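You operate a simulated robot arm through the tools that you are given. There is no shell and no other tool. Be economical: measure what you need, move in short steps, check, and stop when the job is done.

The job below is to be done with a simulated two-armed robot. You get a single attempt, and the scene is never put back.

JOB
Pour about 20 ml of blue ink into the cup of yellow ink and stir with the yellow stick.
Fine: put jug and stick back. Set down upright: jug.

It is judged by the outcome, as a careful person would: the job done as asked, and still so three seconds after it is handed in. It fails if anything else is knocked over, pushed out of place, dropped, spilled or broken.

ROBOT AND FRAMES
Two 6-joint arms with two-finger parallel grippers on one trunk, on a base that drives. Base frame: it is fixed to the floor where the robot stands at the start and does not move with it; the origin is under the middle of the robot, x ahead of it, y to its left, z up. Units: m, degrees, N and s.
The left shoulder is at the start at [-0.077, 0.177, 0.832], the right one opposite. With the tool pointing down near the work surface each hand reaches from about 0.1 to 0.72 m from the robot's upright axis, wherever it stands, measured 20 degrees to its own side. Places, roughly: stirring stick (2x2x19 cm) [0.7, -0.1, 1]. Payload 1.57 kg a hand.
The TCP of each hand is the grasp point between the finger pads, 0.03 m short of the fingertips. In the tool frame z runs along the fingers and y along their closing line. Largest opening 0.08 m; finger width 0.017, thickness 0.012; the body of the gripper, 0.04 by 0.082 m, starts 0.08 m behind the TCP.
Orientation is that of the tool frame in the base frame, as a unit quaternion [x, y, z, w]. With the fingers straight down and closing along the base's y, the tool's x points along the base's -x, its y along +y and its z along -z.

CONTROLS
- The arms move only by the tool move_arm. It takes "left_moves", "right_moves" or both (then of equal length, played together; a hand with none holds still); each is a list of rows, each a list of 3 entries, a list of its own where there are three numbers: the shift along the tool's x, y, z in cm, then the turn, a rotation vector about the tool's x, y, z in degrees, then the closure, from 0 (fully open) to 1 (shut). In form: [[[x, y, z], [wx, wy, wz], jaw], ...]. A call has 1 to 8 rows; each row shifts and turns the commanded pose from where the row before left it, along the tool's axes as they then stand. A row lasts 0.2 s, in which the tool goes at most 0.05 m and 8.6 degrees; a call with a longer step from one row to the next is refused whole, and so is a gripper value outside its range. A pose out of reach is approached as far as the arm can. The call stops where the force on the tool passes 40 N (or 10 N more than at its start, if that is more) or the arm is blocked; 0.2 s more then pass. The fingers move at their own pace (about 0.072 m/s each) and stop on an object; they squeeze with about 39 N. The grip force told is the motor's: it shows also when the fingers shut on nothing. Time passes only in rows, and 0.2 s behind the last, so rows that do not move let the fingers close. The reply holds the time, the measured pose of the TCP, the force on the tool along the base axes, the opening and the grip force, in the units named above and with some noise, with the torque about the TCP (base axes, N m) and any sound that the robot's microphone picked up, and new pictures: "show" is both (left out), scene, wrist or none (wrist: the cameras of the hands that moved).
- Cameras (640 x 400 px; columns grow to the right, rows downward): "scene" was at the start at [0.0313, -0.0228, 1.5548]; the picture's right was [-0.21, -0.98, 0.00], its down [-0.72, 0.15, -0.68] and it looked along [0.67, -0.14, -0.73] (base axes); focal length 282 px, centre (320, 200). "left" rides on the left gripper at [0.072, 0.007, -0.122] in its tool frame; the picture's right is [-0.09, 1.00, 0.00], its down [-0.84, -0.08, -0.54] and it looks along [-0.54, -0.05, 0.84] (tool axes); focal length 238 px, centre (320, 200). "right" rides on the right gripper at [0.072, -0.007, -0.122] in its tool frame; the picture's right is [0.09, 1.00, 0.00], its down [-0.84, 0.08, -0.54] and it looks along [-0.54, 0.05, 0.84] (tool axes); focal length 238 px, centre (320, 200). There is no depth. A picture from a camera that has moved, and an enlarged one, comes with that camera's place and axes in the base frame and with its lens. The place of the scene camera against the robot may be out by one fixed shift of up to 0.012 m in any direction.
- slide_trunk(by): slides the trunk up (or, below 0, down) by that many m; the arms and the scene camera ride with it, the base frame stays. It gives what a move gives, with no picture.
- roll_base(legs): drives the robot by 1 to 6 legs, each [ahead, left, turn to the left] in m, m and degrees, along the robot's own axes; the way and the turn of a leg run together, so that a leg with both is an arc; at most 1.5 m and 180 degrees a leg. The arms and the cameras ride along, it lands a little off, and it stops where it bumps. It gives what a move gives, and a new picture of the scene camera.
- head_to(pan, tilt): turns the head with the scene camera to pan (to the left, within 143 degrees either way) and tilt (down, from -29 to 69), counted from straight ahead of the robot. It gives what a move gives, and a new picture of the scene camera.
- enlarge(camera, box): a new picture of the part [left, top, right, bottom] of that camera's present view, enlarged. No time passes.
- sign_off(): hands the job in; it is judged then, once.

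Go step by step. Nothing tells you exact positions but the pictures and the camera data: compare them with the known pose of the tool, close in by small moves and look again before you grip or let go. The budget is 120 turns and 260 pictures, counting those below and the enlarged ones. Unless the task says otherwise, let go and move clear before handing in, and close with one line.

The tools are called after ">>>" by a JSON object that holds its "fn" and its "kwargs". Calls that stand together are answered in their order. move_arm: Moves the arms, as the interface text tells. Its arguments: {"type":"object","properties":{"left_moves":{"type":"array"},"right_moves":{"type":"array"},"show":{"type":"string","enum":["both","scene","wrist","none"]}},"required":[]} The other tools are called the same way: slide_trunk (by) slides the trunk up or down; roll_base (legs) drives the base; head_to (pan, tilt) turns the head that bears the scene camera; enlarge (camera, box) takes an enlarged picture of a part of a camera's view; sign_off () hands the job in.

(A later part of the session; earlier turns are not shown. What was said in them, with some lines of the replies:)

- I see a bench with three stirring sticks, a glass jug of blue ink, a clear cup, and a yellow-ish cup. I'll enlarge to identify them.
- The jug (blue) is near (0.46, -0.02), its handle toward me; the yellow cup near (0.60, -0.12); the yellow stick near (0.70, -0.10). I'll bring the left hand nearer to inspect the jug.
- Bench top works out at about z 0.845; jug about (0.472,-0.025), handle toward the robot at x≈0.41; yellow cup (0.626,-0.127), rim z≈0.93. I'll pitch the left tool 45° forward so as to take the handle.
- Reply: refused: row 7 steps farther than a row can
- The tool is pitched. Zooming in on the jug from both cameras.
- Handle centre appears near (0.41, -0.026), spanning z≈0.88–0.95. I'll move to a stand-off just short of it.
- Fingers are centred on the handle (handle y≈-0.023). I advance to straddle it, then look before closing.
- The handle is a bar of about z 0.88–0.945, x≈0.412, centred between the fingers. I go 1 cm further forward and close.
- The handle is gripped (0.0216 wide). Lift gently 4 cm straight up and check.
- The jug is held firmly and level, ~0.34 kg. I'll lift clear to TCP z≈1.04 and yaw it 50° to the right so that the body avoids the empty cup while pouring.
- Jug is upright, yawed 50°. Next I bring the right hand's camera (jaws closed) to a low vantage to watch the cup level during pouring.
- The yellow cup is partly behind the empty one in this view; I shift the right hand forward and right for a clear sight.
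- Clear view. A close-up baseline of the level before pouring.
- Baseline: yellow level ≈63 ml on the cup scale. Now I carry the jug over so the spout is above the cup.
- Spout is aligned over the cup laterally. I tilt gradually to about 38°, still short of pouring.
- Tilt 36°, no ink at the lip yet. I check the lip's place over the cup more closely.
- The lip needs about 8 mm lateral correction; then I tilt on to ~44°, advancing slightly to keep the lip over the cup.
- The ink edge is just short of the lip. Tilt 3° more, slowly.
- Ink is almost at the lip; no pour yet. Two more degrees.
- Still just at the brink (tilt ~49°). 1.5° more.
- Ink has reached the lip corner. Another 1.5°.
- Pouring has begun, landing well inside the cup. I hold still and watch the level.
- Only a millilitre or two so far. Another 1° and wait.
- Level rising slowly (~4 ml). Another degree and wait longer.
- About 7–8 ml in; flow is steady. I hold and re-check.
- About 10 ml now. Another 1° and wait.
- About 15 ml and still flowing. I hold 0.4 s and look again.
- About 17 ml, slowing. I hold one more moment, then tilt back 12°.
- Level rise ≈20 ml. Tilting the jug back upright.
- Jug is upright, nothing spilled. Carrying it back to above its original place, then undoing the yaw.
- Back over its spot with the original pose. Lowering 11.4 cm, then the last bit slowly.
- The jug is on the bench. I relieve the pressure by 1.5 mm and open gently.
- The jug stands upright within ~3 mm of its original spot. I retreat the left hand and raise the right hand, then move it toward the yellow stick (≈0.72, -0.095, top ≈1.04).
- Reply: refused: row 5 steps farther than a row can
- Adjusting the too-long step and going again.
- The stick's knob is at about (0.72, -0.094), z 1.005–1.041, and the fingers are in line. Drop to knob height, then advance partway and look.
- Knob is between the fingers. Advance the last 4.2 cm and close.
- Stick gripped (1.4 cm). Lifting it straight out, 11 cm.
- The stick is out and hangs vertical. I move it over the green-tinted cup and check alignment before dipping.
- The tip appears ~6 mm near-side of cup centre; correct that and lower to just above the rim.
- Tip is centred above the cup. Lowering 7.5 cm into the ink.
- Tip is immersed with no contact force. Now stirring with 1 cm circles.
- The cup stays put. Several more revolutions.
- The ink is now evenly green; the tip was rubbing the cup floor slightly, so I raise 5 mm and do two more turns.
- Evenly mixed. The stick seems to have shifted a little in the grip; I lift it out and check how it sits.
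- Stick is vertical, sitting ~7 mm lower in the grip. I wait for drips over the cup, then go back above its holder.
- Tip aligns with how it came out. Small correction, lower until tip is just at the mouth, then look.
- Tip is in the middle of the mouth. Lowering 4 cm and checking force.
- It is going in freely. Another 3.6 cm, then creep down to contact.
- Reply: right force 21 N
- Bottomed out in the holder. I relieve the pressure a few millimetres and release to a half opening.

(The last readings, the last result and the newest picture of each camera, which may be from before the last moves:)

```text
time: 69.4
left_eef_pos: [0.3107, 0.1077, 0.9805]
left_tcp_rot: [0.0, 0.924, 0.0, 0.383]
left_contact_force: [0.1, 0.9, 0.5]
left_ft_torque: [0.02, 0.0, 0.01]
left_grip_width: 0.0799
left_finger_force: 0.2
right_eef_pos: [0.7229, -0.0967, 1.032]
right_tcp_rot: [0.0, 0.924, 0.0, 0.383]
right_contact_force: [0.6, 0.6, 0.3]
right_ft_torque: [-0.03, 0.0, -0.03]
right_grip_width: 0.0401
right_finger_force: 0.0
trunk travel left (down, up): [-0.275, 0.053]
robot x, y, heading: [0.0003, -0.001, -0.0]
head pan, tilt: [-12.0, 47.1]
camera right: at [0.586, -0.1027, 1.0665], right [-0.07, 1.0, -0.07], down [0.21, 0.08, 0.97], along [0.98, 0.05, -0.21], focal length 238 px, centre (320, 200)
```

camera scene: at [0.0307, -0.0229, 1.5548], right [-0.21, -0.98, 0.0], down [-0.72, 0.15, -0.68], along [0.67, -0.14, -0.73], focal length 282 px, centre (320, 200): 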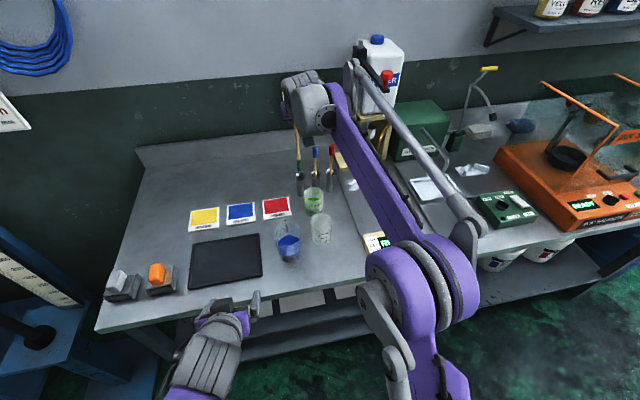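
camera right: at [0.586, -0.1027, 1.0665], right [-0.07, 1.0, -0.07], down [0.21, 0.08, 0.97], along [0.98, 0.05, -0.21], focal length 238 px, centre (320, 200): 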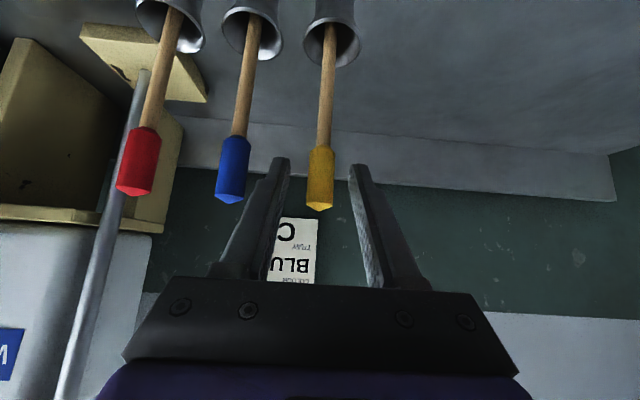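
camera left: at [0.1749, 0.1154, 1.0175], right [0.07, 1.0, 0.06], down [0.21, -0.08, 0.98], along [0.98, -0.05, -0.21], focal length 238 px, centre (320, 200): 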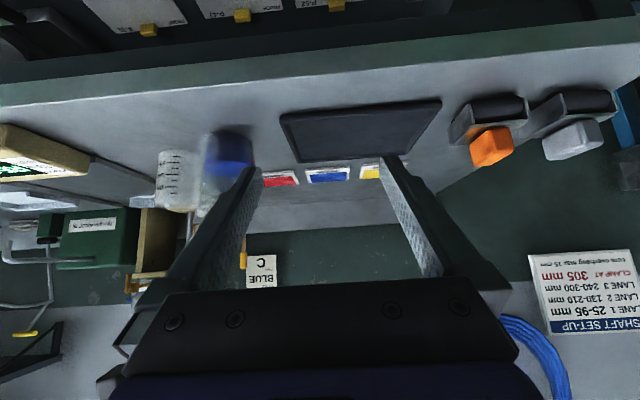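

Stick stands free in its holder. Backing the hand straight out and up.

>>> {"fn": "move_arm", "kwargs": {"right_moves": [[[1.5, 0, -1.5], [0, 0, 0], 0.5], [[2, 0, -2], [0, 0, 0], 0.5], [[2, 0, -2], [0, 0, 0], 0.5], [[-1.5, 0, -3], [0, 0, 0], 0.5], [[-1, -2, -3], [0, 0, 0], 0.5], [[0, -4, -2], [0, 0, 0], 0.5], [[0, -4, -2], [0, 0, 0], 0.5], [[0, -4, -2], [0, 0, 0], 0.5]], "show": "scene"}}

>>> {"fn": "enlarge", "kwargs": {"camera": "scene", "box": [250, 130, 370, 280]}}

```text
time: 71.2
left_eef_pos: [0.3117, 0.1088, 0.9822]
left_tcp_rot: [0.001, 0.924, -0.001, 0.383]
left_contact_force: [-0.5, -0.2, 0.3]
left_ft_torque: [0.02, -0.03, 0.02]
left_grip_width: 0.0799
left_finger_force: 0.0
right_eef_pos: [0.5762, -0.2381, 1.1404]
right_tcp_rot: [0.0, 0.924, 0.001, 0.383]
right_contact_force: [0.2, -0.2, -0.6]
right_ft_torque: [-0.01, 0.01, -0.01]
right_grip_width: 0.04
right_finger_force: 0.1
trunk travel left (down, up): [-0.275, 0.053]
robot x, y, heading: [-0.0022, -0.0017, 0.2]
head pan, tilt: [-12.0, 47.1]
camera scene: at [0.0307, -0.0235, 1.5548], right [-0.21, -0.98, 0.0], down [-0.72, 0.15, -0.68], along [0.67, -0.14, -0.73], focal length 282 px, centre (320, 200)
```

scene: 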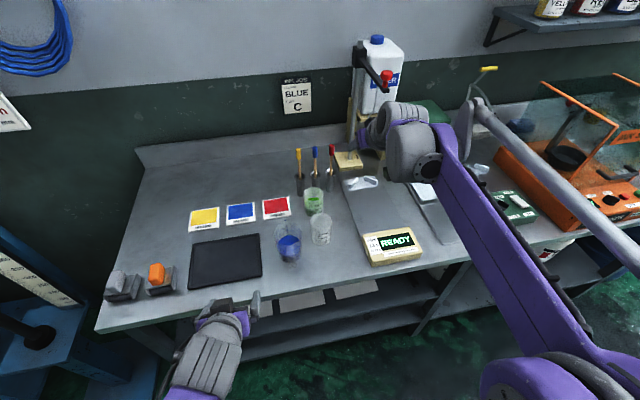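

```text
2.67 times, centred on (310, 205) of scene
camera zoom: at [0.0307, -0.0235, 1.5548], right [-0.21, -0.98, 0.0], down [-0.72, 0.15, -0.68], along [0.67, -0.14, -0.73], focal length 752 px, centre (347, 187)
```

zoom: 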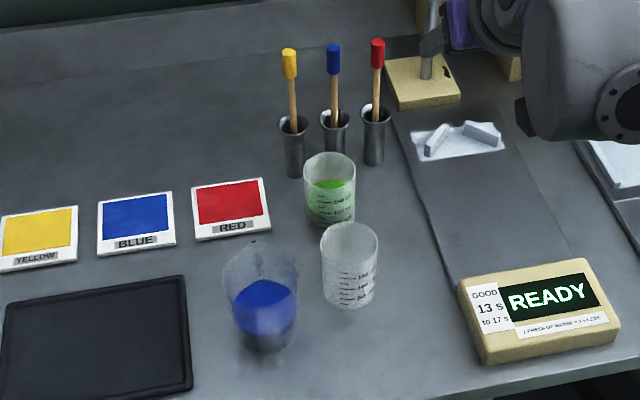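

The jug stands upright in its place, the yellow stick is back in its holder, the ink is evenly mixed and the bench is clean. Both hands are clear, so I hand it in.

>>> {"fn": "sign_off", "kwargs": {}}

```text
The job is handed in.
```

I poured about 20 ml of blue ink into the yellow cup, judged by the level rise on the cup's scale. I stirred it with the yellow stick until evenly green, then put the stick back in its holder and set the jug upright within about 3 mm of where it stood.
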